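You operate a simulated robot arm through the tools that you are given. There is no shell and no other tool.

The job below is to be done with a simulated robot arm. You get a single attempt, and the scene is never put back.

TASK
Stop the drip at the yellow pump lever and soak up the puddle with the purple pad.
Fine: leave the pad till the puddle is gone, lift it by its knob, drop it in the Waste drawer and shut the drawer.

It is judged by the outcome, as a careful person would: the job done as asked, and still so three seconds after it is handed in. It fails if anything else is knocked over, pushed out of place, dropped, spilled or broken.

THE ROBOT
A 6-joint arm with a three-finger gripper, fixed in place. Base frame: the origin is on the floor under the middle of its stand, x ahead of it, y to its left, z up. Units: m, rad, N and s.
It reaches about 1.213 m from its shoulder. Its first joint turns from -2.897 to 2.897 rad. Payload 4.89 kg.
Tool frame: the origin (TCP) lies between the finger pads and is the grasp point; the fingertips stand 0.03 m ahead of it; z points along the fingers, y is the line along which they close. The gripper opens to 0.164 m; its body begins 0.125 m behind the TCP.
Orientation is told as [roll, pitch, yaw] about the base's x, y, z axes, in that order, counted from this pose: with the fingers straight down and closing along the base's y, the tool's x points along the base's -x, its y along +y and its z along -z.

THE INTERFACE
- The arm moves only by the tool jog_arm. Its argument "rows" is text: rows parted by semicolons, each of 7 numbers parted by spaces: the shift along the tool's x, y, z in units of 25 mm (1.0 is 25 mm), then the turn, a rotation vector about the tool's x, y, z in units of 6 degrees (1.0 is 6 degrees), then the finger opening in m, from 0 to 0.164. In form: dx dy dz rx ry rz grip; .... A call has 1 to 20 rows; each row shifts and turns the commanded pose from where the row before left it, along the tool's axes as they then stand. A call with a number of a shift or a turn outside -1 to 1 is refused whole. Rows are played at 5 a second. More than 0.05 m and 0.15 rad between two rows, or a gripper value outside its range, and nothing of the call is played. Where a pose cannot be reached the arm comes as near as it can. A force on the tool above 40 N (or 10 N above the force at the start of the call, whichever is more), or a blocked arm, ends the call early, and 0.2 s more pass. Each finger travels about 0.108 m/s and halts on what it meets, pressing with about 30 N; the grip force reading is that of the motor and also rises with nothing between the fingers. The clock runs only during rows and for 0.2 s after the last one: add rows that do not move to give the fingers time. The reply holds the time, the measured pose of the TCP, the force on the tool along the base axes, the opening and the grip force, in the units named above and with some noise, with the torque about the TCP (base axes, N m) and any sound that the robot's microphone picked up.
- Cameras (640 x 400 px; columns grow to the right, rows downward): "scene" is fixed at [0.0506, 0.4998, 1.6543]; the picture's right is [-0.74, -0.67, 0.00], its down [-0.34, 0.38, -0.86] and it looks along [0.58, -0.64, -0.51] (base axes); focal length 311 px, centre (320, 200). "wrist" rides on the gripper at [0.076, -0.002, -0.152] in the tool frame; the picture's right is [0.02, 1.00, 0.00], its down [-0.88, 0.02, -0.47] and it looks along [-0.47, 0.01, 0.88] (tool axes); focal length 247 px, centre (320, 200). There is no depth. A picture from a camera that has moved, and an enlarged one, comes with that camera's place and axes in the base frame and with its lens.
- get_image(camera): a new picture of that camera. It takes no simulated time.
- lift_body(by): moves the trunk up (or, below 0, down) by that many m; the arm rides with it, the base frame stays. It gives what a move gives, with no picture.
- zoom(camera, box): a new picture of the part [left, top, right, bottom] of that camera's present view, enlarged. It takes no simulated time.
- hand_in(): hands the job in; it is judged then, once.

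Nothing tells you positions but the pictures and the camera data. Unless the task says otherwise, let go and move clear before handing in.

The tools are called after "Request:" as a command line: name --argument value ..., lists and objects as JSON in quotes. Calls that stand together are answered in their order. jog_arm: Moves the arm, as the interface text tells. Its arguments: {"type":"object","properties":{"rows":{"type":"string"}},"required":["rows"]} The other tools are called the same way: lift_body (by) moves the trunk up or down; get_image (camera) takes a picture; zoom (camera, box) takes an enlarged picture of a part of a camera's view; hand_in () hands the job in.

At the start:

```text
time: 0.0
tool_pos: [0.5489, -0.1708, 1.2303]
tool_rot: [-0.001, -0.001, 0.0]
force: [0.2, -0.8, -0.5]
moment: [0.02, 0.0, 0.0]
opening: 0.1638
finger_force: 0.0
trunk travel left (down, up): [-0.175, 0.215]
```

scene: 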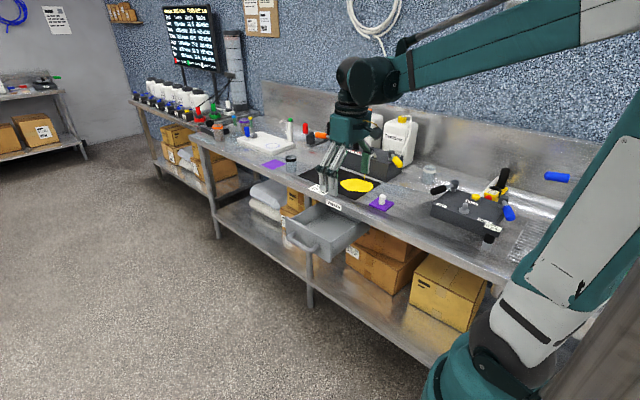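
wrist: 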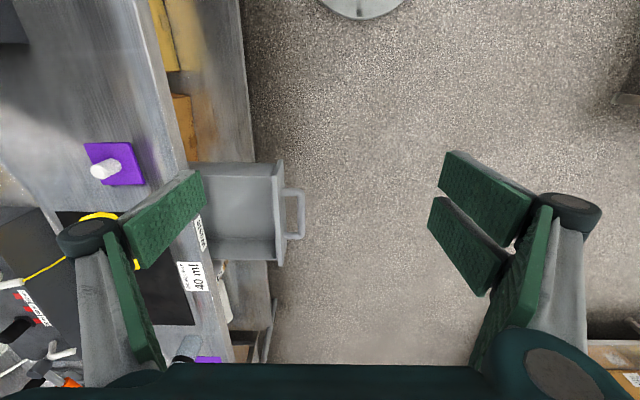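

The bench shows a yellow puddle on a black mat, an open drawer, a purple pad with a white knob, and pump units with several levers. I'll zoom in to tell the levers and pads apart before moving.

Request:
zoom --camera "scene" --box '[260, 100, 420, 200]'

Request:
zoom --camera "scene" --box '[360, 140, 580, 278]'

Request:
zoom --camera "scene" --box '[260, 150, 420, 250]'

Request:
zoom --camera "wrist" --box '[0, 100, 320, 400]'

Request:
zoom --camera "scene" --box '[130, 60, 310, 172]'

```text
4.00 times, centred on (340, 150) of scene
camera zoom: at [0.0506, 0.4998, 1.6543], right [-0.74, -0.67, 0.0], down [-0.34, 0.38, -0.86], along [0.58, -0.64, -0.51], focal length 1243 px, centre (240, 400)
```

zoom: 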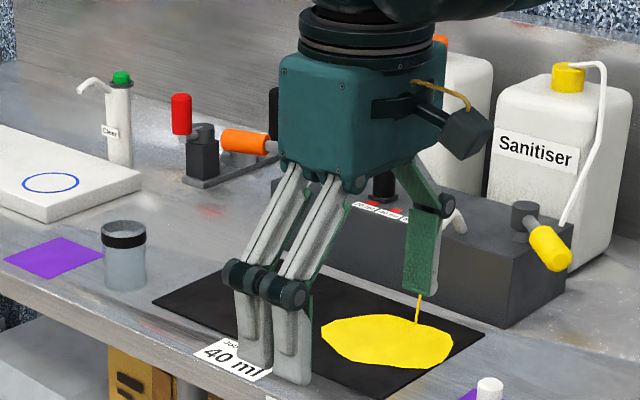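

```text
2.90 times, centred on (470, 209) of scene
camera zoom: at [0.0506, 0.4998, 1.6543], right [-0.74, -0.67, 0.0], down [-0.34, 0.38, -0.86], along [0.58, -0.64, -0.51], focal length 900 px, centre (-115, 174)
```

zoom: 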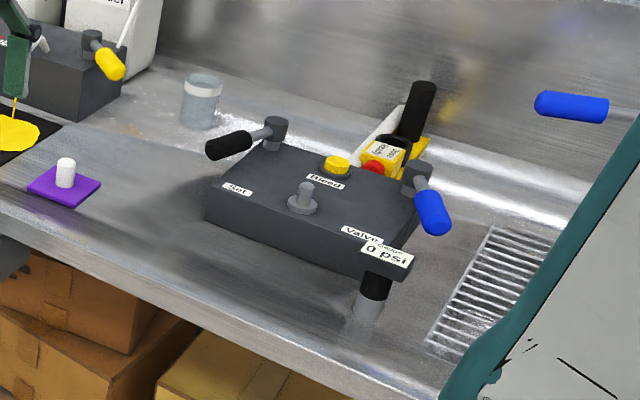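

```text
4.00 times, centred on (340, 200) of scene
camera zoom: at [0.0506, 0.4998, 1.6543], right [-0.74, -0.67, 0.0], down [-0.34, 0.38, -0.86], along [0.58, -0.64, -0.51], focal length 1243 px, centre (240, 200)
```

zoom: 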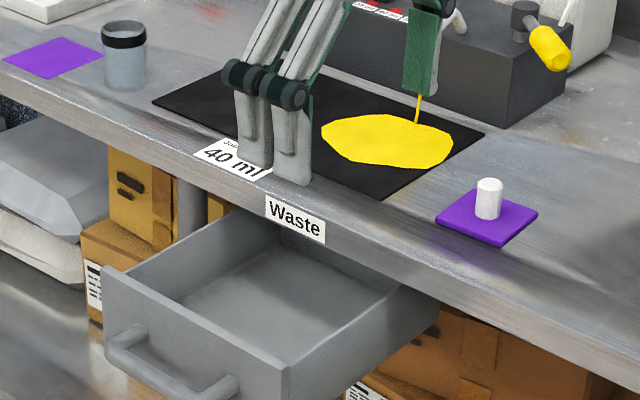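

```text
1.33 times, centred on (160, 250) of wrist
camera zoom: at [0.4723, -0.1712, 1.381], right [-0.02, 1.0, 0.0], down [0.88, 0.02, 0.47], along [0.47, 0.01, -0.88], focal length 329 px, centre (533, 133)
```

zoom: 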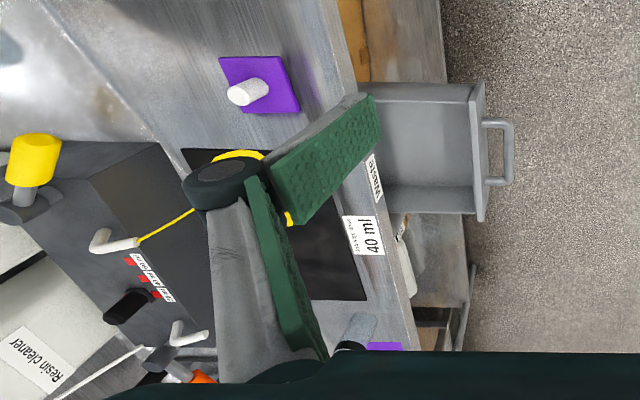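

```text
3.56 times, centred on (220, 116) of scene
camera zoom: at [0.0506, 0.4998, 1.6543], right [-0.74, -0.67, 0.0], down [-0.34, 0.38, -0.86], along [0.58, -0.64, -0.51], focal length 1105 px, centre (676, 499)
```

zoom: 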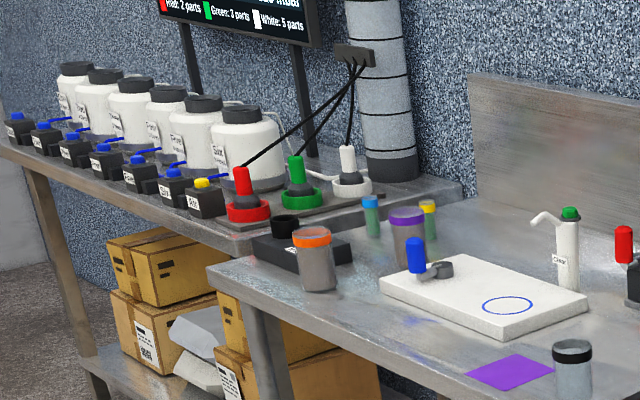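

The pump unit, its yellow lever and the spout are partly hidden by the gripper. I'll enlarge the wrist view to read the labels before I move.

Request:
zoom --camera "wrist" --box '[0, 200, 160, 300]'

Request:
zoom --camera "wrist" --box '[0, 260, 200, 385]'

Request:
zoom --camera "scene" --box '[340, 130, 420, 180]'

Request:
zoom --camera "scene" --box '[150, 0, 250, 75]'

```text
4.00 times, centred on (80, 250) of wrist
camera zoom: at [0.4723, -0.1712, 1.381], right [-0.02, 1.0, 0.0], down [0.88, 0.02, 0.47], along [0.47, 0.01, -0.88], focal length 988 px, centre (1280, 0)
```

zoom: 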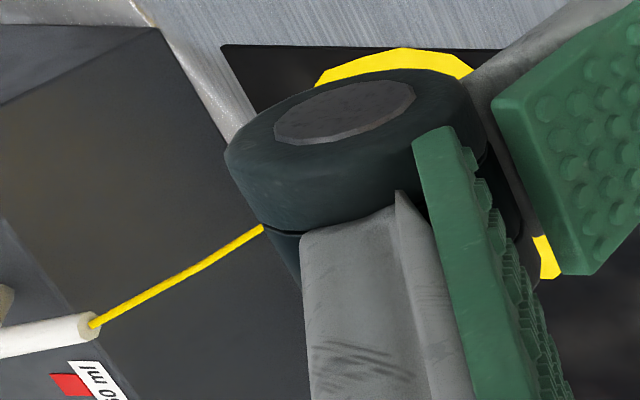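

```text
3.20 times, centred on (100, 322) of wrist
camera zoom: at [0.4723, -0.1712, 1.381], right [-0.02, 1.0, 0.0], down [0.88, 0.02, 0.47], along [0.47, 0.01, -0.88], focal length 790 px, centre (1024, -192)
```

zoom: 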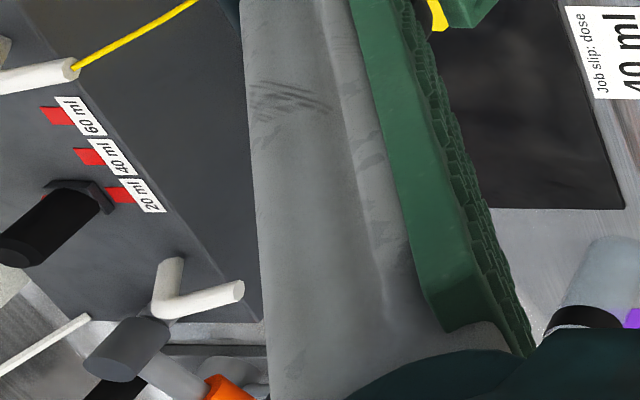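

```text
8.00 times, centred on (380, 155) of scene
camera zoom: at [0.0506, 0.4998, 1.6543], right [-0.74, -0.67, 0.0], down [-0.34, 0.38, -0.86], along [0.58, -0.64, -0.51], focal length 2485 px, centre (-160, 560)
```

zoom: 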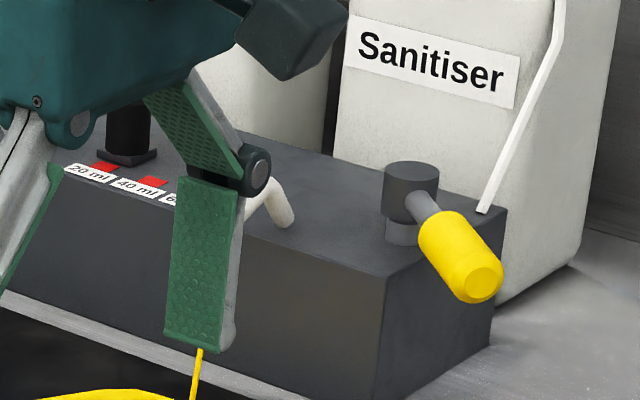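

```text
5.33 times, centred on (200, 38) of scene
camera zoom: at [0.0506, 0.4998, 1.6543], right [-0.74, -0.67, 0.0], down [-0.34, 0.38, -0.86], along [0.58, -0.64, -0.51], focal length 1657 px, centre (960, 1067)
```

zoom: 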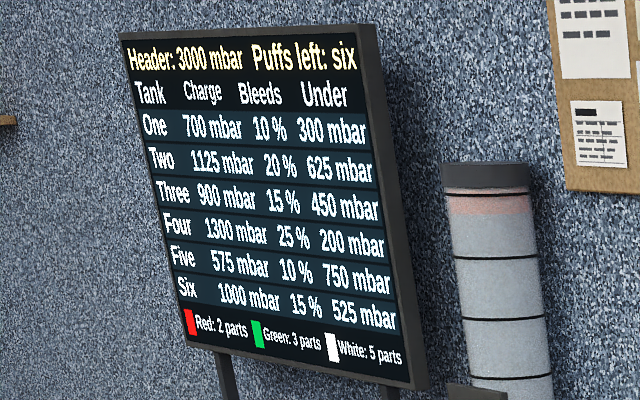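

I take the dripping pump to be the black box at about x 0.7–0.9, y −0.75, with its yellow lever on the near-right end. The pad is near (0.64, −0.56) and the drawer near x 0.8. I'll move the arm over the bench, staying high, to get a closer look from the wrist camera.

Request:
jog_arm --rows "0 0 -1 0 0 0 0.1; 0 0 -1 0 0 0 0.06; 0 -1 0 0 0 0 0.03; 0 -1 0 0 0 0 0.03; 0 -1 0 0 0 0 0.03; 0 -1 0 0 0 0 0.03; 0 -1 0 0 0 0 0.03; 0 -1 0 0 0 0 0.03; 0 -1 0 0 0 0 0.03; 0 -1 0 0 0 0 0.03; 0 -1 0 0 0 0 0.03; 0 -1 0 0 0 0 0.03"

Request:
get_image --camera "wrist"

Request:
get_image --camera "scene"

```text
time: 2.6
tool_pos: [0.5507, -0.4201, 1.2809]
tool_rot: [0.0, -0.001, 0.003]
force: [-0.6, 0.7, 0.2]
moment: [-0.19, -0.09, -0.01]
opening: 0.0299
finger_force: 0.0
trunk travel left (down, up): [-0.175, 0.215]
```

```text
taken
camera wrist: at [0.4725, -0.421, 1.432], right [-0.02, 1.0, 0.0], down [0.88, 0.02, 0.47], along [0.47, 0.01, -0.88], focal length 247 px, centre (320, 200)
```

wrist: 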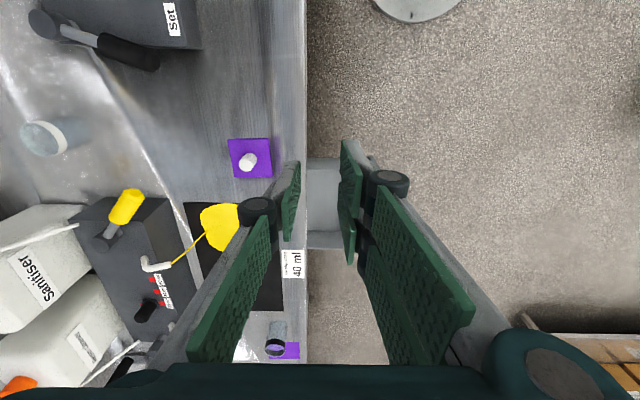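

```text
taken
```

scene: 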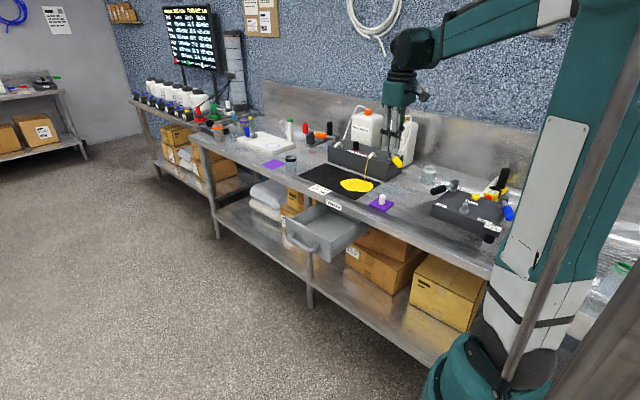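

The pump is now in clear view: the yellow lever has a hub and a handle, and the white spout drips towards the front. I'll enlarge both views to work out how the lever turns.

Request:
zoom --camera "wrist" --box '[60, 160, 220, 260]'

Request:
zoom --camera "wrist" --box '[0, 240, 240, 390]'

Request:
zoom --camera "scene" --box '[300, 110, 420, 185]'

Request:
zoom --camera "scene" --box '[350, 130, 420, 174]'

```text
4.00 times, centred on (140, 210) of wrist
camera zoom: at [0.4725, -0.421, 1.432], right [-0.02, 1.0, 0.0], down [0.88, 0.02, 0.47], along [0.47, 0.01, -0.88], focal length 988 px, centre (1040, 160)
```

zoom: 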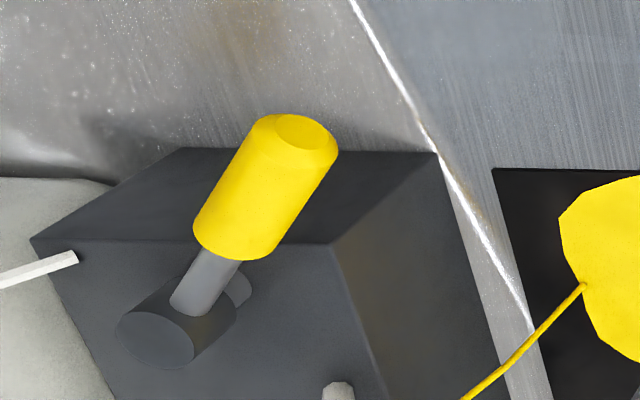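

```text
2.67 times, centred on (120, 315) of wrist
camera zoom: at [0.4725, -0.421, 1.432], right [-0.02, 1.0, 0.0], down [0.88, 0.02, 0.47], along [0.47, 0.01, -0.88], focal length 659 px, centre (853, -107)
```

zoom: 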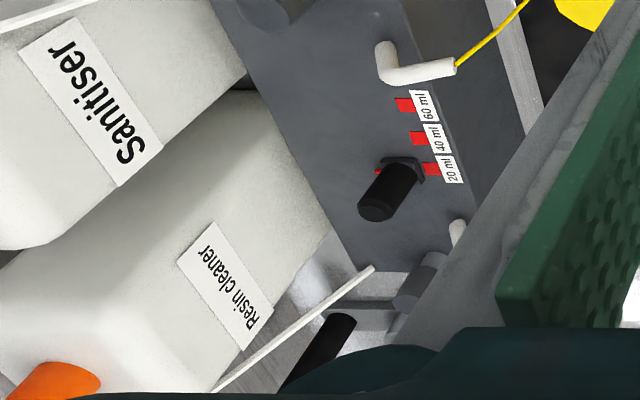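

```text
5.33 times, centred on (360, 148) of scene
camera zoom: at [0.0506, 0.4998, 1.6543], right [-0.74, -0.67, 0.0], down [-0.34, 0.38, -0.86], along [0.58, -0.64, -0.51], focal length 1657 px, centre (107, 480)
```

zoom: 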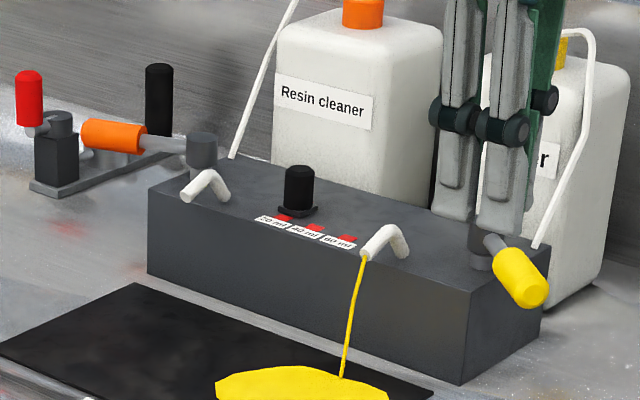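

```text
9.09 times, centred on (385, 152) of scene
camera zoom: at [0.0506, 0.4998, 1.6543], right [-0.74, -0.67, 0.0], down [-0.34, 0.38, -0.86], along [0.58, -0.64, -0.51], focal length 2824 px, centre (-271, 636)
```

zoom: 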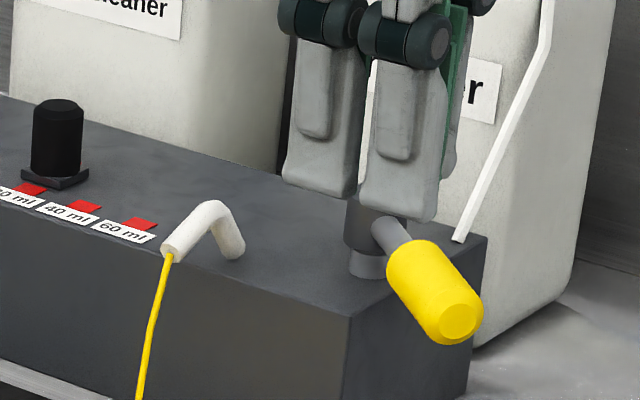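

The yellow lever's hub is at about (0.762, −0.815) and its handle end near (0.666, −0.735), so it lies flat and is swung forward towards the bench front. The idle orange lever points almost straight out sideways, so pushing the yellow one back (−y) should shut it. I'll come in with closed fingers in front of the handle and check from there.

Request:
jog_arm --rows "-0.54 -0.96 0.3 0 0 0 0; -0.54 -0.96 0.3 0 0 0 0; -0.54 -0.96 0.3 0 0 0 0; -0.54 -0.96 0.3 0 0 0 0; -0.54 -0.96 0.3 0 0 0 0; -0.54 -0.96 0.3 0 0 0 0; -0.54 -0.96 0.3 0 0 0 0; -0.54 -0.96 0.3 0 0 0 0; -0.54 -0.96 0.3 0 0 0 0; -0.54 -0.4 0.3 0 0 0 0"

Request:
get_image --camera "wrist"

Request:
zoom --camera "scene" --box '[300, 100, 460, 200]'

```text
time: 4.8
tool_pos: [0.684, -0.6462, 1.2053]
tool_rot: [0.0, 0.0, -0.001]
force: [-0.4, 0.1, 0.3]
moment: [-0.06, -0.1, 0.04]
opening: 0.0
finger_force: 29.9
trunk travel left (down, up): [-0.175, 0.215]
```

```text
taken
camera wrist: at [0.6073, -0.6469, 1.3567], right [-0.02, 1.0, 0.0], down [0.88, 0.02, 0.47], along [0.47, 0.01, -0.88], focal length 247 px, centre (320, 200)
```

wrist: 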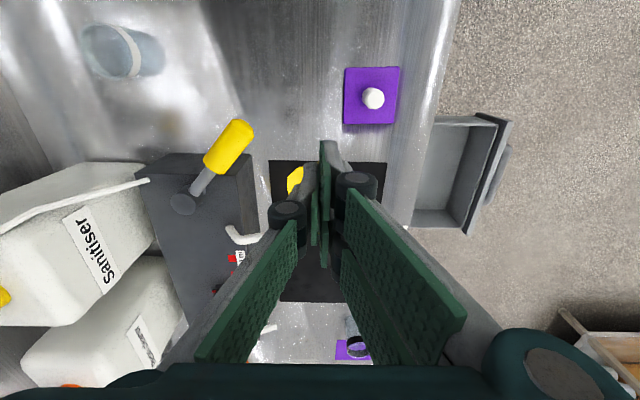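

```text
4.00 times, centred on (380, 150) of scene
camera zoom: at [0.0506, 0.4998, 1.6543], right [-0.74, -0.67, 0.0], down [-0.34, 0.38, -0.86], along [0.58, -0.64, -0.51], focal length 1243 px, centre (80, 400)
```

zoom: 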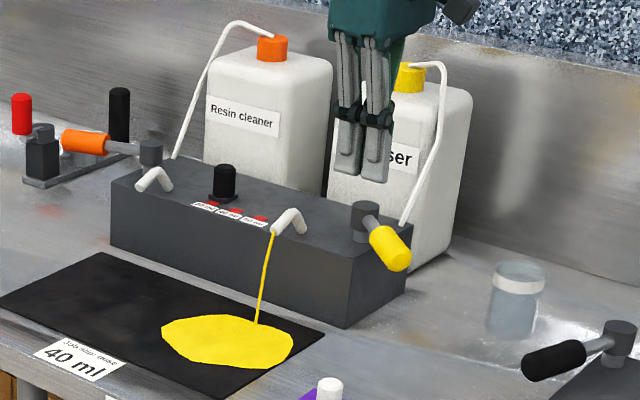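

The fingers are closed and clear of everything, and the lever is in good view. I'll zoom in once more to fix its exact position.

Request:
zoom --camera "wrist" --box '[130, 100, 290, 200]'

Request:
zoom --camera "scene" --box '[360, 140, 408, 170]'

Request:
zoom --camera "wrist" --box '[240, 120, 400, 220]'

```text
4.00 times, centred on (210, 150) of wrist
camera zoom: at [0.6073, -0.6469, 1.3567], right [-0.02, 1.0, 0.0], down [0.88, 0.02, 0.47], along [0.47, 0.01, -0.88], focal length 988 px, centre (760, 400)
```

zoom: 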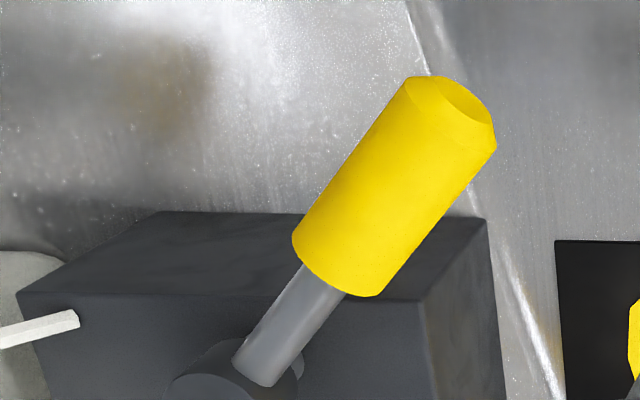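

```text
13.33 times, centred on (384, 155) of scene
camera zoom: at [0.0506, 0.4998, 1.6543], right [-0.74, -0.67, 0.0], down [-0.34, 0.38, -0.86], along [0.58, -0.64, -0.51], focal length 4142 px, centre (-533, 800)
```

zoom: 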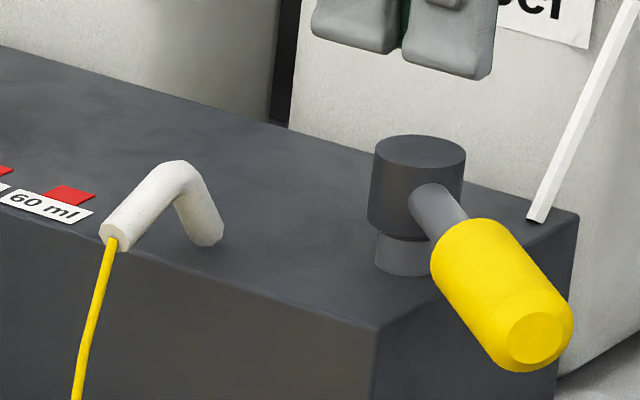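

```text
4.00 times, centred on (320, 170) of wrist
camera zoom: at [0.6073, -0.6469, 1.3567], right [-0.02, 1.0, 0.0], down [0.88, 0.02, 0.47], along [0.47, 0.01, -0.88], focal length 988 px, centre (320, 320)
```

zoom: 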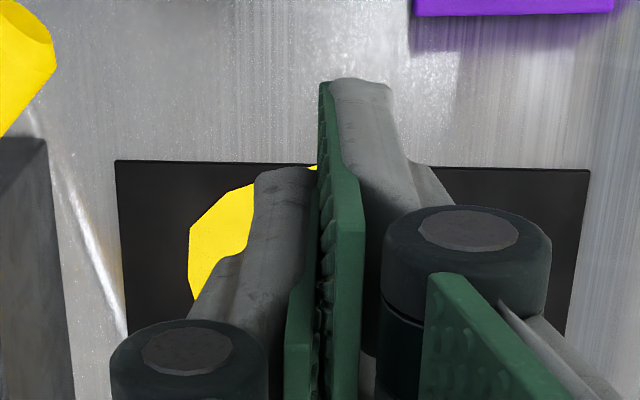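

The handle runs from about (0.719, −0.779) to (0.671, −0.733) at z 1.06. I'll lower the closed fingers just in front of it, then push gently.

Request:
jog_arm --rows "0 0.2 1 0 0 0 0; 0 0 1 0 0 0 0; 0 0 1 0 0 0 0; 0 0 1 0 0 0 0; 0 0 1 0 0 0 0; 0 0 0.4 0 0 0 0; 0 0 0 0 0 0 0"

Request:
zoom --camera "wrist" --box '[120, 60, 440, 260]'

Request:
zoom --camera "scene" --box '[320, 120, 420, 182]'

```text
time: 6.4
tool_pos: [0.6845, -0.6425, 1.0686]
tool_rot: [0.0, 0.0, 0.0]
force: [0.3, -0.3, 0.0]
moment: [-0.03, 0.02, 0.0]
opening: 0.0
finger_force: 30.2
trunk travel left (down, up): [-0.175, 0.215]
```

```text
2.00 times, centred on (280, 160) of wrist
camera zoom: at [0.6079, -0.6421, 1.2204], right [-0.02, 1.0, 0.0], down [0.88, 0.02, 0.47], along [0.47, 0.01, -0.88], focal length 494 px, centre (400, 280)
```

zoom: 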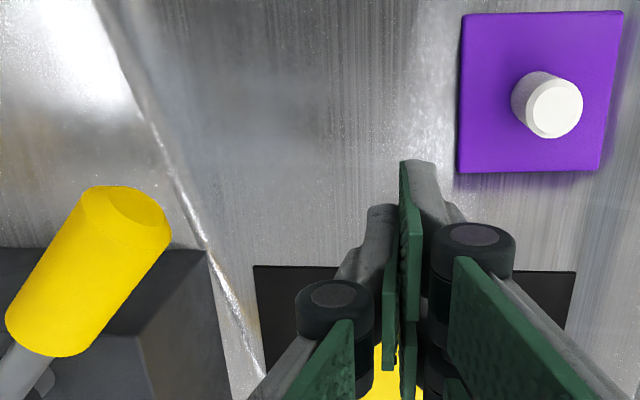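

```text
6.40 times, centred on (370, 151) of scene
camera zoom: at [0.0506, 0.4998, 1.6543], right [-0.74, -0.67, 0.0], down [-0.34, 0.38, -0.86], along [0.58, -0.64, -0.51], focal length 1988 px, centre (0, 514)
```

zoom: 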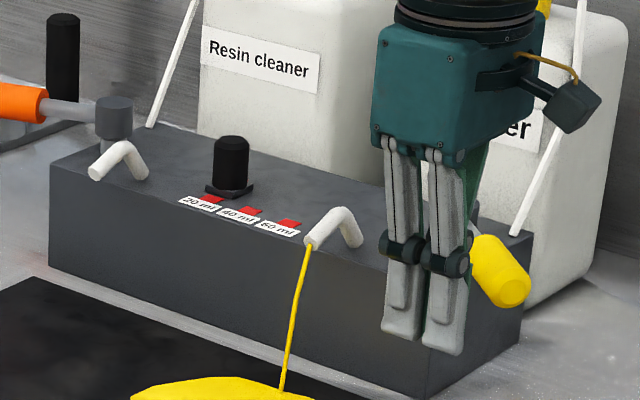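

The fingertips sit about 5 cm in front of the handle at its height, and the way is clear. I'll push back (−y) in small steps and watch the force and the drip.

Request:
jog_arm --rows "0 -0.4 0 0 0 0 0; 0 -0.4 0 0 0 0 0; 0 -0.4 0 0 0 0 0; 0 -0.4 0 0 0 0 0; 0 -0.3 0 0 0 0 0; 0 -0.3 0 0 0 0 0; 0 -0.3 0 0 0 0 0"

Request:
zoom --camera "wrist" --box '[120, 60, 440, 260]'

Request:
zoom --camera "scene" --box '[320, 120, 420, 182]'

```text
time: 8.0
tool_pos: [0.6838, -0.704, 1.0684]
tool_rot: [-0.001, 0.0, 0.001]
force: [0.0, 1.2, 0.3]
moment: [-0.03, 0.01, 0.0]
opening: 0.0
finger_force: 30.0
trunk travel left (down, up): [-0.175, 0.215]
```

```text
2.00 times, centred on (280, 160) of wrist
camera zoom: at [0.6073, -0.7044, 1.2207], right [-0.02, 1.0, 0.0], down [0.88, 0.02, 0.47], along [0.47, 0.01, -0.88], focal length 494 px, centre (400, 280)
```

zoom: 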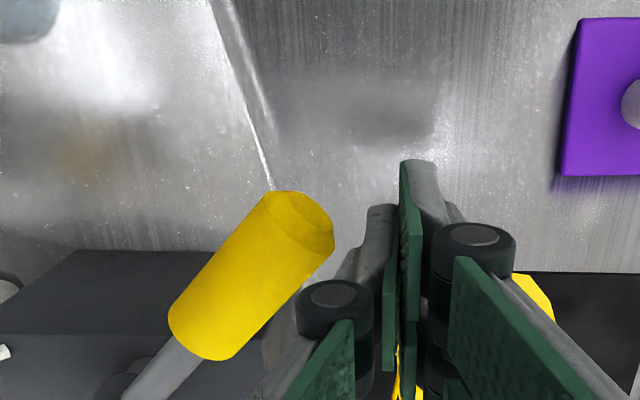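

```text
6.40 times, centred on (370, 151) of scene
camera zoom: at [0.0506, 0.4998, 1.6543], right [-0.74, -0.67, 0.0], down [-0.34, 0.38, -0.86], along [0.58, -0.64, -0.51], focal length 1988 px, centre (0, 514)
```

zoom: 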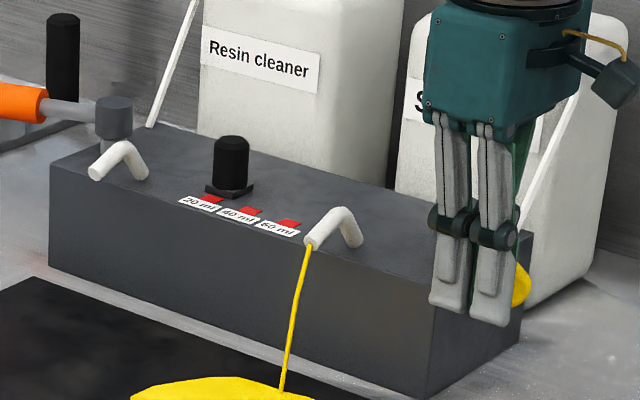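

Just at contact now, with no noticeable force yet. I'll continue with small pushes.

Request:
jog_arm --rows "0 -0.25 0 0 0 0 0; 0 -0.25 0 0 0 0 0; 0 -0.25 0 0 0 0 0; 0 -0.25 0 0 0 0 0"

Request:
zoom --camera "wrist" --box '[120, 60, 440, 260]'

Request:
zoom --camera "scene" --box '[320, 120, 420, 182]'

```text
time: 8.9
tool_pos: [0.6828, -0.7222, 1.0697]
tool_rot: [0.004, 0.003, 0.001]
force: [-3.6, 4.5, 1.7]
moment: [0.06, 0.06, -0.08]
opening: 0.0
finger_force: 30.1
trunk travel left (down, up): [-0.175, 0.215]
stopped in row 4: the force on the tool passed its limit at 42 N (the readings are from after the stop); the commanded pose is now the measured one
```

```text
2.00 times, centred on (280, 160) of wrist
camera zoom: at [0.6066, -0.7225, 1.2213], right [-0.02, 1.0, 0.0], down [0.88, 0.02, 0.47], along [0.47, 0.01, -0.88], focal length 494 px, centre (400, 280)
```

zoom: 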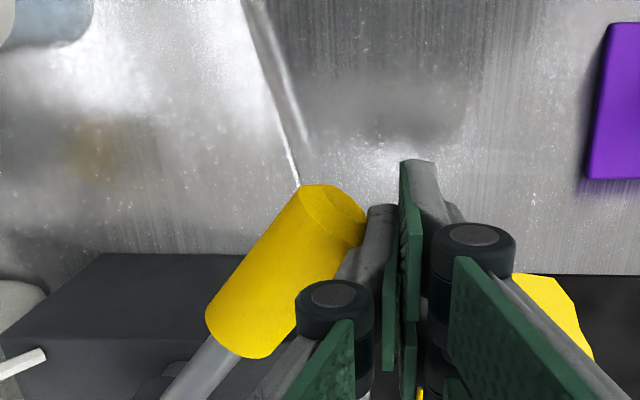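

```text
6.40 times, centred on (370, 151) of scene
camera zoom: at [0.0506, 0.4998, 1.6543], right [-0.74, -0.67, 0.0], down [-0.34, 0.38, -0.86], along [0.58, -0.64, -0.51], focal length 1988 px, centre (0, 514)
```

zoom: 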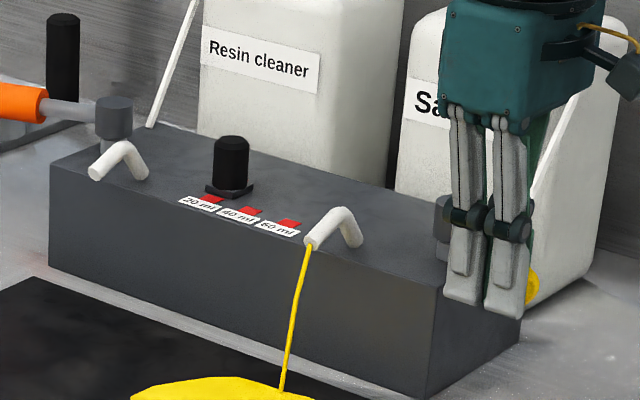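

The lever gave about 4–5° and then the stiff push reached the 40 N limit. The pump body hasn't shifted and it is still dripping. I'll push along the lever's arc, near the handle's end, in smaller steps.

Request:
jog_arm --rows "0.08 -0.1 0 0 0 0 0; 0.08 -0.1 0 0 0 0 0; 0.08 -0.1 0 0 0 0 0; 0.08 -0.1 0 0 0 0 0; 0.08 -0.1 0 0 0 0 0; 0.08 -0.1 0 0 0 0 0"

Request:
zoom --camera "wrist" --box '[120, 60, 440, 260]'

Request:
zoom --camera "scene" --box '[320, 120, 420, 182]'

```text
time: 10.3
tool_pos: [0.6713, -0.7365, 1.0694]
tool_rot: [0.002, 0.003, 0.003]
force: [-4.2, 4.4, -0.5]
moment: [0.05, 0.04, -0.02]
opening: 0.0001
finger_force: 29.9
trunk travel left (down, up): [-0.175, 0.215]
```

```text
2.00 times, centred on (280, 160) of wrist
camera zoom: at [0.5944, -0.738, 1.2213], right [-0.02, 1.0, 0.0], down [0.88, 0.02, 0.47], along [0.47, 0.01, -0.88], focal length 494 px, centre (400, 280)
```

zoom: 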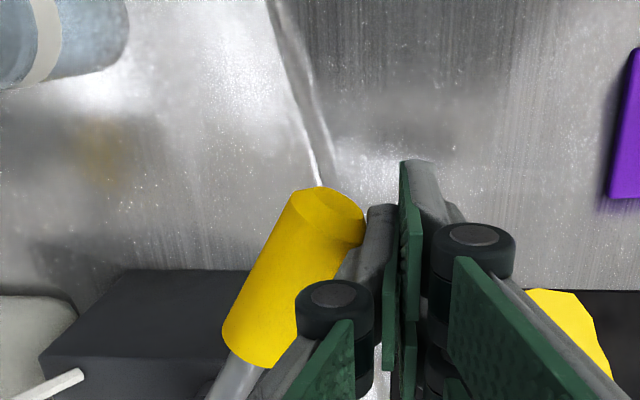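

```text
6.40 times, centred on (370, 151) of scene
camera zoom: at [0.0506, 0.4998, 1.6543], right [-0.74, -0.67, 0.0], down [-0.34, 0.38, -0.86], along [0.58, -0.64, -0.51], focal length 1988 px, centre (0, 514)
```

zoom: 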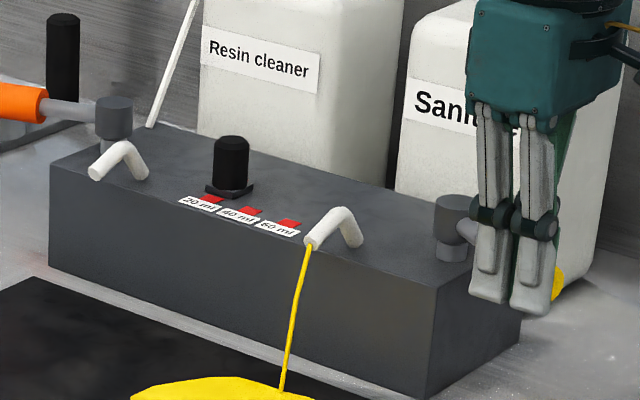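

The lever is swinging freely now, at about 153°, with only about 6 N and nothing else moving. I'll keep following the arc.

Request:
jog_arm --rows "0.07 -0.14 0 0 0 0 0; 0.07 -0.14 0 0 0 0 0; 0.06 -0.14 0 0 0 0 0; 0.06 -0.14 0 0 0 0 0; 0.05 -0.14 0 0 0 0 0; 0.05 -0.14 0 0 0 0 0"

Request:
zoom --camera "wrist" --box '[120, 60, 440, 260]'

Request:
zoom --camera "scene" --box '[320, 120, 420, 182]'

```text
time: 11.7
tool_pos: [0.6636, -0.7578, 1.0687]
tool_rot: [0.005, 0.005, 0.0]
force: [-2.2, 2.6, 0.3]
moment: [0.01, 0.06, -0.07]
opening: 0.0
finger_force: 29.6
trunk travel left (down, up): [-0.175, 0.215]
```

```text
2.00 times, centred on (280, 160) of wrist
camera zoom: at [0.5854, -0.759, 1.2207], right [-0.02, 1.0, 0.0], down [0.88, 0.02, 0.47], along [0.47, 0.01, -0.88], focal length 494 px, centre (400, 280)
```

zoom: 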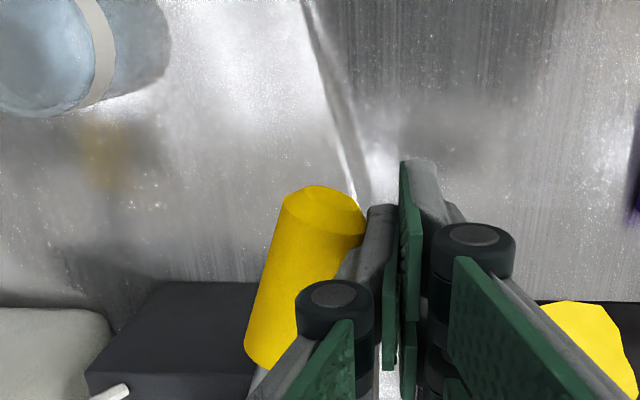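

```text
6.40 times, centred on (370, 151) of scene
camera zoom: at [0.0506, 0.4998, 1.6543], right [-0.74, -0.67, 0.0], down [-0.34, 0.38, -0.86], along [0.58, -0.64, -0.51], focal length 1988 px, centre (0, 514)
```

zoom: 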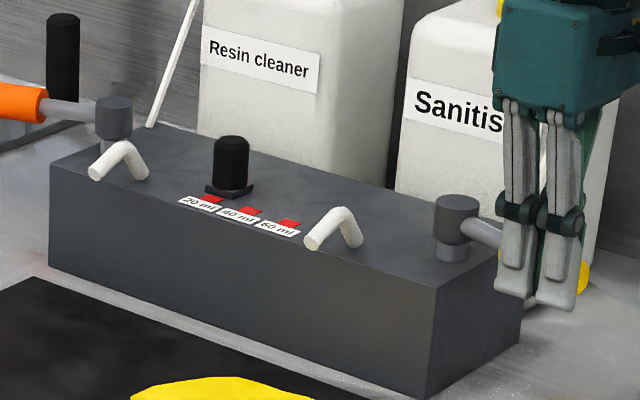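

The drip has stopped, with the lever at about 165°, mirroring the orange one. I'll push slightly further for margin, then back off and check that it stays shut.

Request:
jog_arm --rows "0.04 -0.12 0 0 0 0 0; 0.03 -0.12 0 0 0 0 0; 0.02 -0.1 0 0 0 0 0"

Request:
zoom --camera "scene" --box '[320, 120, 420, 182]'

```text
time: 12.5
tool_pos: [0.6599, -0.7629, 1.0683]
tool_rot: [0.003, 0.004, 0.001]
force: [-5.4, 32.3, -7.2]
moment: [0.63, 0.02, -0.34]
opening: 0.0
finger_force: 29.9
trunk travel left (down, up): [-0.175, 0.215]
```

```text
6.40 times, centred on (370, 151) of scene
camera zoom: at [0.0506, 0.4998, 1.6543], right [-0.74, -0.67, 0.0], down [-0.34, 0.38, -0.86], along [0.58, -0.64, -0.51], focal length 1988 px, centre (0, 514)
```

zoom: 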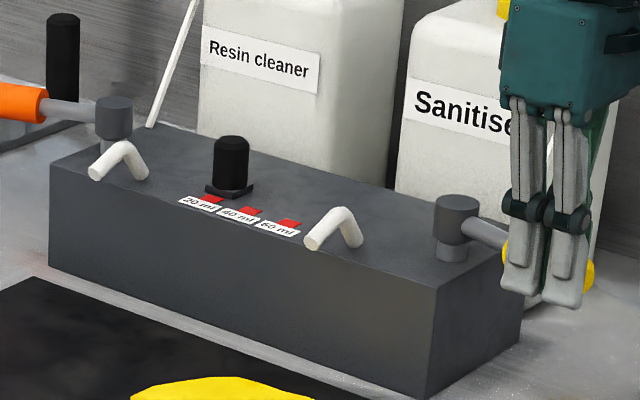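

The lever is now against its stop (32 N). I'll back straight off towards the front and rise, then check that the lever stays put.

Request:
jog_arm --rows "0 0.4 0 0 0 0 0; 0 0.8 0 0 0 0 0; 0 1 0 0 0 0 0; 0 1 0 0 0 0 0; 0 1 0 0 0 0 0; 0 1 -1 0 0 0 0; 0 1 -1 0 0 0 0; 0 1 -1 0 0 0 0; 0 0 -1 0 0 0 0; 0 0 0 0 0 0 0"

Request:
get_image --camera "wrist"

Request:
zoom --camera "scene" --box '[300, 110, 460, 210]'

```text
time: 14.7
tool_pos: [0.6614, -0.5864, 1.1699]
tool_rot: [0.004, 0.003, 0.0]
force: [-0.2, -0.3, 0.0]
moment: [-0.08, -0.01, 0.01]
opening: 0.0
finger_force: 29.8
trunk travel left (down, up): [-0.175, 0.215]
```

```text
taken
camera wrist: at [0.5839, -0.5867, 1.3212], right [-0.02, 1.0, 0.0], down [0.88, 0.02, 0.47], along [0.47, 0.01, -0.88], focal length 247 px, centre (320, 200)
```

wrist: 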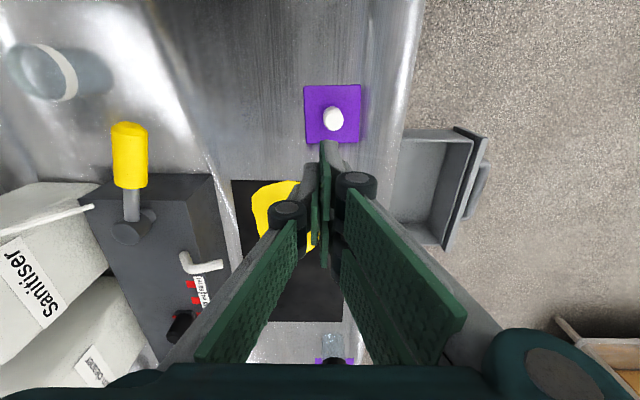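

```text
4.00 times, centred on (380, 160) of scene
camera zoom: at [0.0506, 0.4998, 1.6543], right [-0.74, -0.67, 0.0], down [-0.34, 0.38, -0.86], along [0.58, -0.64, -0.51], focal length 1243 px, centre (80, 360)
```

zoom: 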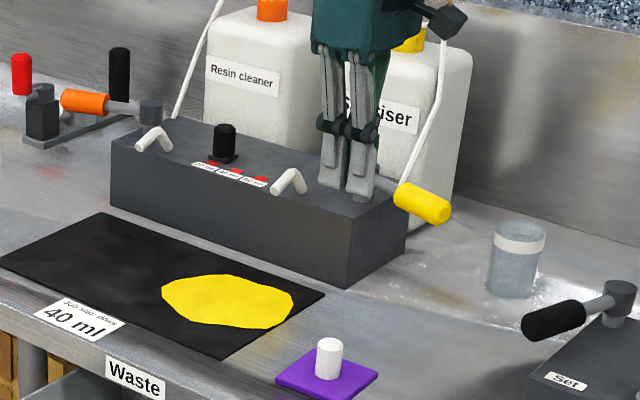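

The drip is off and the lever is staying shut. The pad's knob is at about (0.644, −0.568) with its top near z 0.97, and the puddle is centred near (0.85, −0.655). I'll open the fingers partway and line up above the knob.

Request:
jog_arm --rows "0.35 0.37 0 0 0 0 0.05; 0.35 0.37 0 0 0 0 0.09; 0 0 1 0 0 0 0.09; 0 0 1 0 0 0 0.09; 0 0 1 0 0 0 0.09; 0 0 1 0 0 0 0.09; 0 0 0 0 0 0 0.09"

Request:
get_image --camera "wrist"

Request:
zoom --camera "scene" --box '[320, 150, 440, 225]'

```text
time: 16.3
tool_pos: [0.6414, -0.5675, 1.0703]
tool_rot: [0.003, 0.003, 0.001]
force: [0.0, -0.3, 0.1]
moment: [-0.01, -0.01, -0.02]
opening: 0.0901
finger_force: 0.0
trunk travel left (down, up): [-0.175, 0.215]
```

```text
taken
camera wrist: at [0.5652, -0.569, 1.2211], right [-0.02, 1.0, 0.0], down [0.88, 0.02, 0.47], along [0.47, 0.01, -0.88], focal length 247 px, centre (320, 200)
```

wrist: 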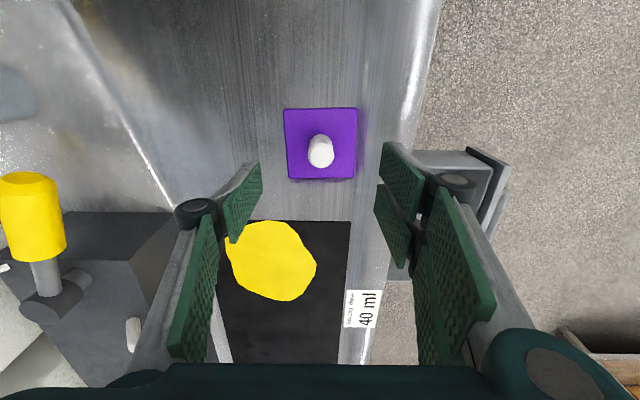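

```text
5.33 times, centred on (380, 188) of scene
camera zoom: at [0.0506, 0.4998, 1.6543], right [-0.74, -0.67, 0.0], down [-0.34, 0.38, -0.86], along [0.58, -0.64, -0.51], focal length 1657 px, centre (0, 267)
```

zoom: 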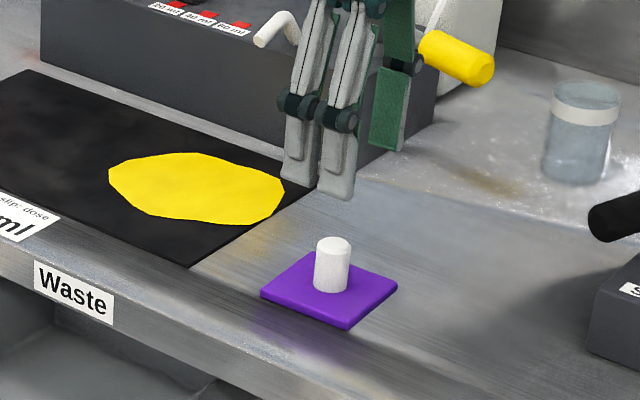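

The puddle is now clearly visible, centred near (0.84, −0.642) and about 14 cm across. The fingers straddle the knob, so I'll go down to grip it just above the pad.

Request:
jog_arm --rows "-0.08 0.06 1 0 0 0 0.09; 0 0 1 0 0 0 0.09; 0 0 1 0 0 0 0.09; 0 0 0.5 0 0 0 0.09; 0 0 0.3 0 0 0 0.09; 0 0 0.25 0 0 0 0.09; 0 0 0 0 0 0 0.09"

Request:
zoom --camera "scene" --box '[350, 170, 430, 220]'

Request:
get_image --camera "wrist"

```text
time: 17.9
tool_pos: [0.6429, -0.5658, 0.9686]
tool_rot: [0.003, 0.004, 0.001]
force: [0.1, 0.1, -0.5]
moment: [0.05, 0.02, 0.03]
opening: 0.0901
finger_force: 0.1
trunk travel left (down, up): [-0.175, 0.215]
```

```text
8.00 times, centred on (390, 195) of scene
camera zoom: at [0.0506, 0.4998, 1.6543], right [-0.74, -0.67, 0.0], down [-0.34, 0.38, -0.86], along [0.58, -0.64, -0.51], focal length 2485 px, centre (-240, 240)
```

zoom: 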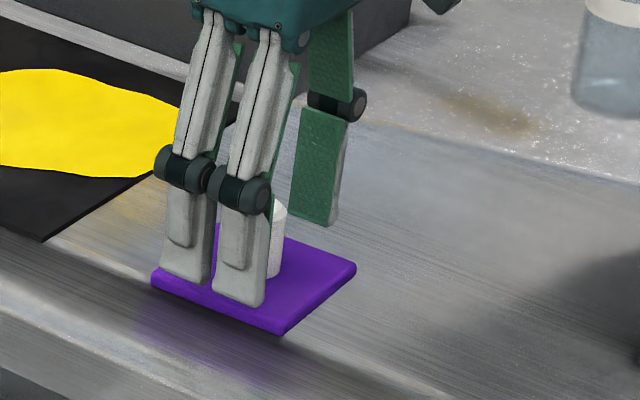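

```text
taken
camera wrist: at [0.5674, -0.5672, 1.1201], right [-0.02, 1.0, 0.0], down [0.88, 0.02, 0.47], along [0.47, 0.01, -0.88], focal length 247 px, centre (320, 200)
```

wrist: 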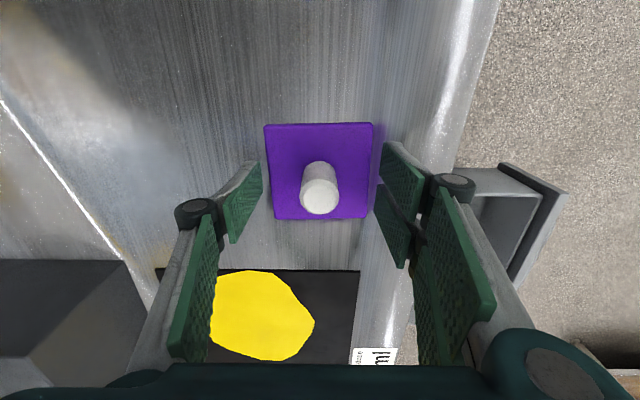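

The knob sits right at the grasp point between the fingers. I'll close on it now and give the fingers time.

Request:
jog_arm --rows "0 0 0 0 0 0 0.06; 0 0 0 0 0 0 0.04; 0 0 0 0 0 0 0.02; 0 0 0 0 0 0 0.01; 0 0 0 0 0 0 0.01; 0 0 0 0 0 0 0.01"

Request:
get_image --camera "wrist"

Request:
zoom --camera "scene" --box '[350, 170, 430, 220]'

```text
time: 19.3
tool_pos: [0.643, -0.5649, 0.9689]
tool_rot: [0.005, 0.003, -0.001]
force: [-0.3, 0.1, 0.2]
moment: [-0.01, 0.02, 0.0]
opening: 0.0267
finger_force: 30.0
trunk travel left (down, up): [-0.175, 0.215]
```

```text
taken
camera wrist: at [0.5674, -0.5672, 1.1202], right [-0.02, 1.0, 0.0], down [0.88, 0.02, 0.47], along [0.47, 0.01, -0.88], focal length 247 px, centre (320, 200)
```

wrist: 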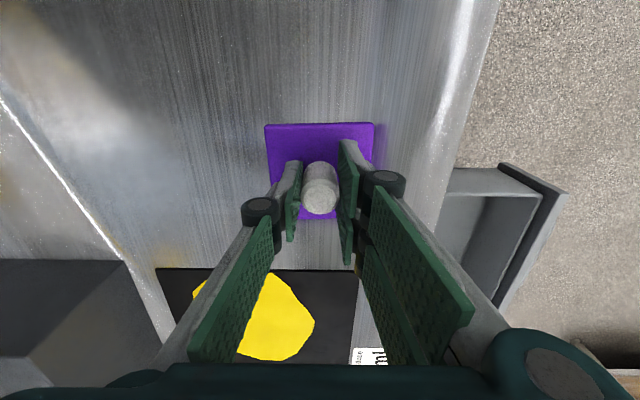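

```text
8.00 times, centred on (390, 195) of scene
camera zoom: at [0.0506, 0.4998, 1.6543], right [-0.74, -0.67, 0.0], down [-0.34, 0.38, -0.86], along [0.58, -0.64, -0.51], focal length 2485 px, centre (-240, 240)
```

zoom: 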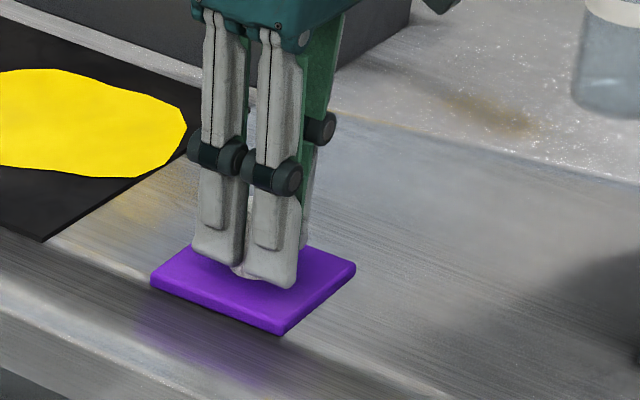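

The knob is firmly held (opening 0.027 m). I'll lift the pad 5 cm, carry it over the puddle centre and check.

Request:
jog_arm --rows "0 0 -0.5 0 0 0 0.01; 0 0 -0.75 0 0 0 0.01; 0 0 -0.75 0 0 0 0.01; -0.98 -0.38 0 0 0 0 0.01; -0.98 -0.38 0 0 0 0 0.01; -0.98 -0.38 0 0 0 0 0.01; -0.98 -0.38 0 0 0 0 0.01; -0.98 -0.38 0 0 0 0 0.01; -0.98 -0.38 0 0 0 0 0.01; -0.98 -0.38 0 0 0 0 0.01; -0.98 -0.38 0 0 0 0 0.01; 0 0 0 0 0 0 0.01; 0 0 0 0 0 0 0.01"

Request:
get_image --camera "wrist"

Request:
zoom --camera "scene" --box '[300, 120, 420, 195]'

```text
time: 22.1
tool_pos: [0.839, -0.6427, 1.0171]
tool_rot: [0.004, 0.003, 0.001]
force: [-0.4, 0.1, -0.2]
moment: [0.0, 0.05, 0.02]
opening: 0.0264
finger_force: 30.0
trunk travel left (down, up): [-0.175, 0.215]
```

```text
taken
camera wrist: at [0.7633, -0.6435, 1.169], right [-0.02, 1.0, 0.0], down [0.88, 0.02, 0.47], along [0.47, 0.01, -0.88], focal length 247 px, centre (320, 200)
```

wrist: 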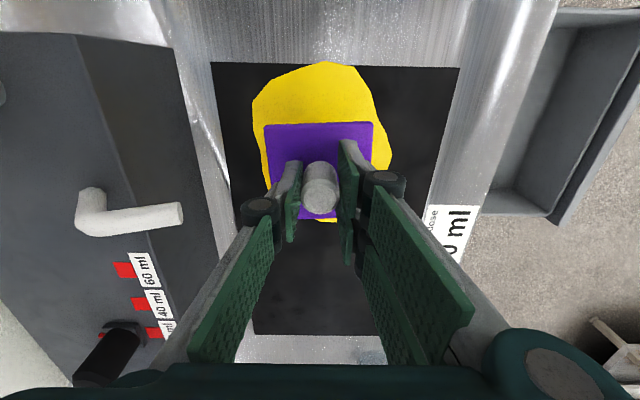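

```text
5.33 times, centred on (360, 158) of scene
camera zoom: at [0.0506, 0.4998, 1.6543], right [-0.74, -0.67, 0.0], down [-0.34, 0.38, -0.86], along [0.58, -0.64, -0.51], focal length 1657 px, centre (107, 427)
```

zoom: 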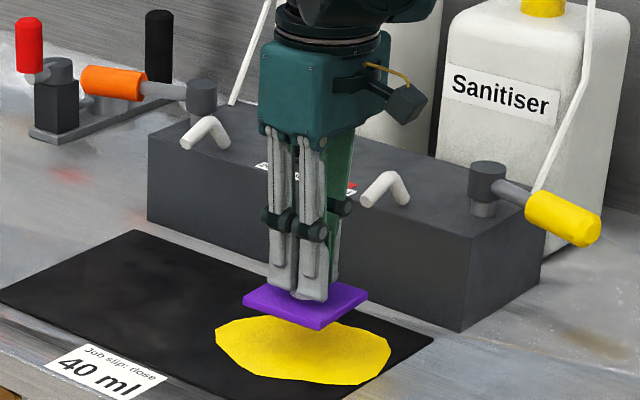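

The pad hangs over the puddle, whose centre I make (0.841, −0.638). I'll nudge 5 mm to match and lower gently until it touches.

Request:
jog_arm --rows "-0.08 0.2 0 0 0 0 0.01; 0 0 0.6 0 0 0 0.01; 0 0 0.6 0 0 0 0.01; 0 0 0.4 0 0 0 0.01; 0 0 0.1 0 0 0 0.01; 0 0 0.06 0 0 0 0.01; 0 0 0.06 0 0 0 0.01; 0 0 0 0 0 0 0.01"

Request:
get_image --camera "wrist"

Request:
zoom --camera "scene" --box '[300, 120, 420, 195]'

```text
time: 23.9
tool_pos: [0.8404, -0.6367, 0.9722]
tool_rot: [0.004, 0.003, -0.001]
force: [0.9, -0.8, 4.0]
moment: [-0.27, -0.05, -0.05]
opening: 0.0267
finger_force: 30.1
trunk travel left (down, up): [-0.175, 0.215]
```

```text
taken
camera wrist: at [0.7649, -0.6382, 1.1241], right [-0.02, 1.0, 0.0], down [0.88, 0.02, 0.47], along [0.47, 0.01, -0.88], focal length 247 px, centre (320, 200)
```

wrist: 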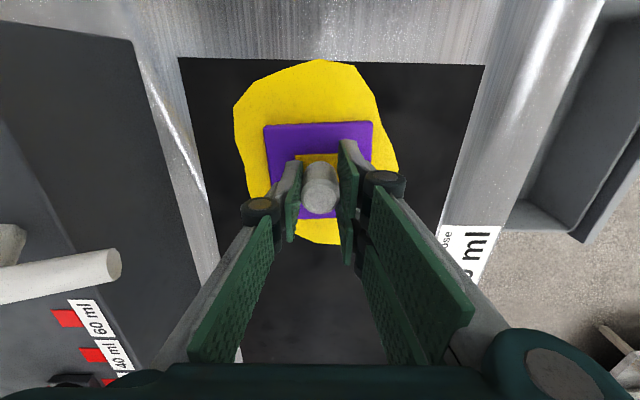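

```text
5.33 times, centred on (360, 158) of scene
camera zoom: at [0.0506, 0.4998, 1.6543], right [-0.74, -0.67, 0.0], down [-0.34, 0.38, -0.86], along [0.58, -0.64, -0.51], focal length 1657 px, centre (107, 427)
```

zoom: 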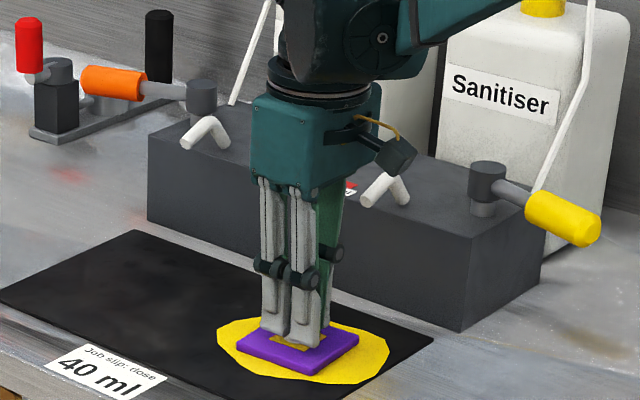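

The pad is touching (4 N), and a yellow patch is spreading on top of it as it absorbs. I'll let go of the knob, keep the fingers open around it, and wait.

Request:
jog_arm --rows "0 0 0 0 0 0 0.04; 0 0 0 0 0 0 0.06; 0 0 0 0 0 0 0.06; 0 0 0 0 0 0 0.06; 0 0 0 0 0 0 0.06; 0 0 0 0 0 0 0.06; 0 0 0 0 0 0 0.06; 0 0 0 0 0 0 0.06; 0 0 0 0 0 0 0.06; 0 0 0 0 0 0 0.06"

Request:
get_image --camera "wrist"

Request:
zoom --camera "scene" --box '[300, 120, 420, 195]'

```text
time: 26.1
tool_pos: [0.8412, -0.6368, 0.9724]
tool_rot: [0.005, 0.003, 0.0]
force: [0.6, -0.2, -0.4]
moment: [0.02, 0.03, -0.01]
opening: 0.06
finger_force: 0.0
trunk travel left (down, up): [-0.175, 0.215]
```

```text
taken
camera wrist: at [0.765, -0.6383, 1.1238], right [-0.02, 1.0, 0.0], down [0.88, 0.02, 0.47], along [0.47, 0.01, -0.88], focal length 247 px, centre (320, 200)
```

wrist: 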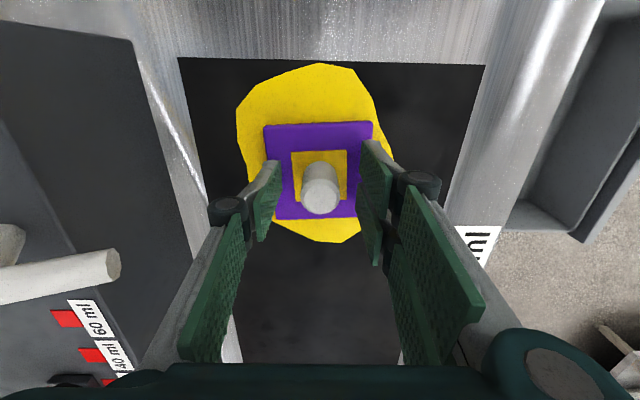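

```text
5.33 times, centred on (360, 158) of scene
camera zoom: at [0.0506, 0.4998, 1.6543], right [-0.74, -0.67, 0.0], down [-0.34, 0.38, -0.86], along [0.58, -0.64, -0.51], focal length 1657 px, centre (107, 427)
```

zoom: 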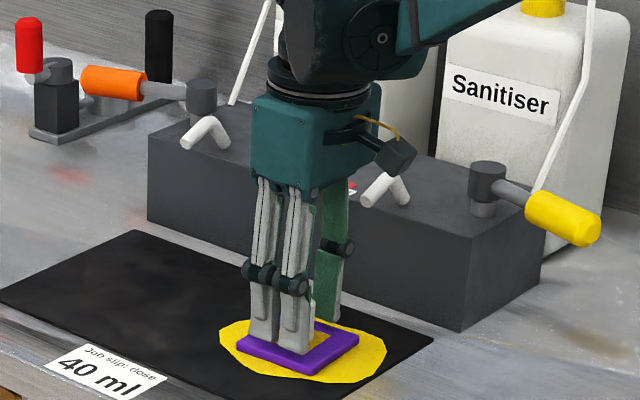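

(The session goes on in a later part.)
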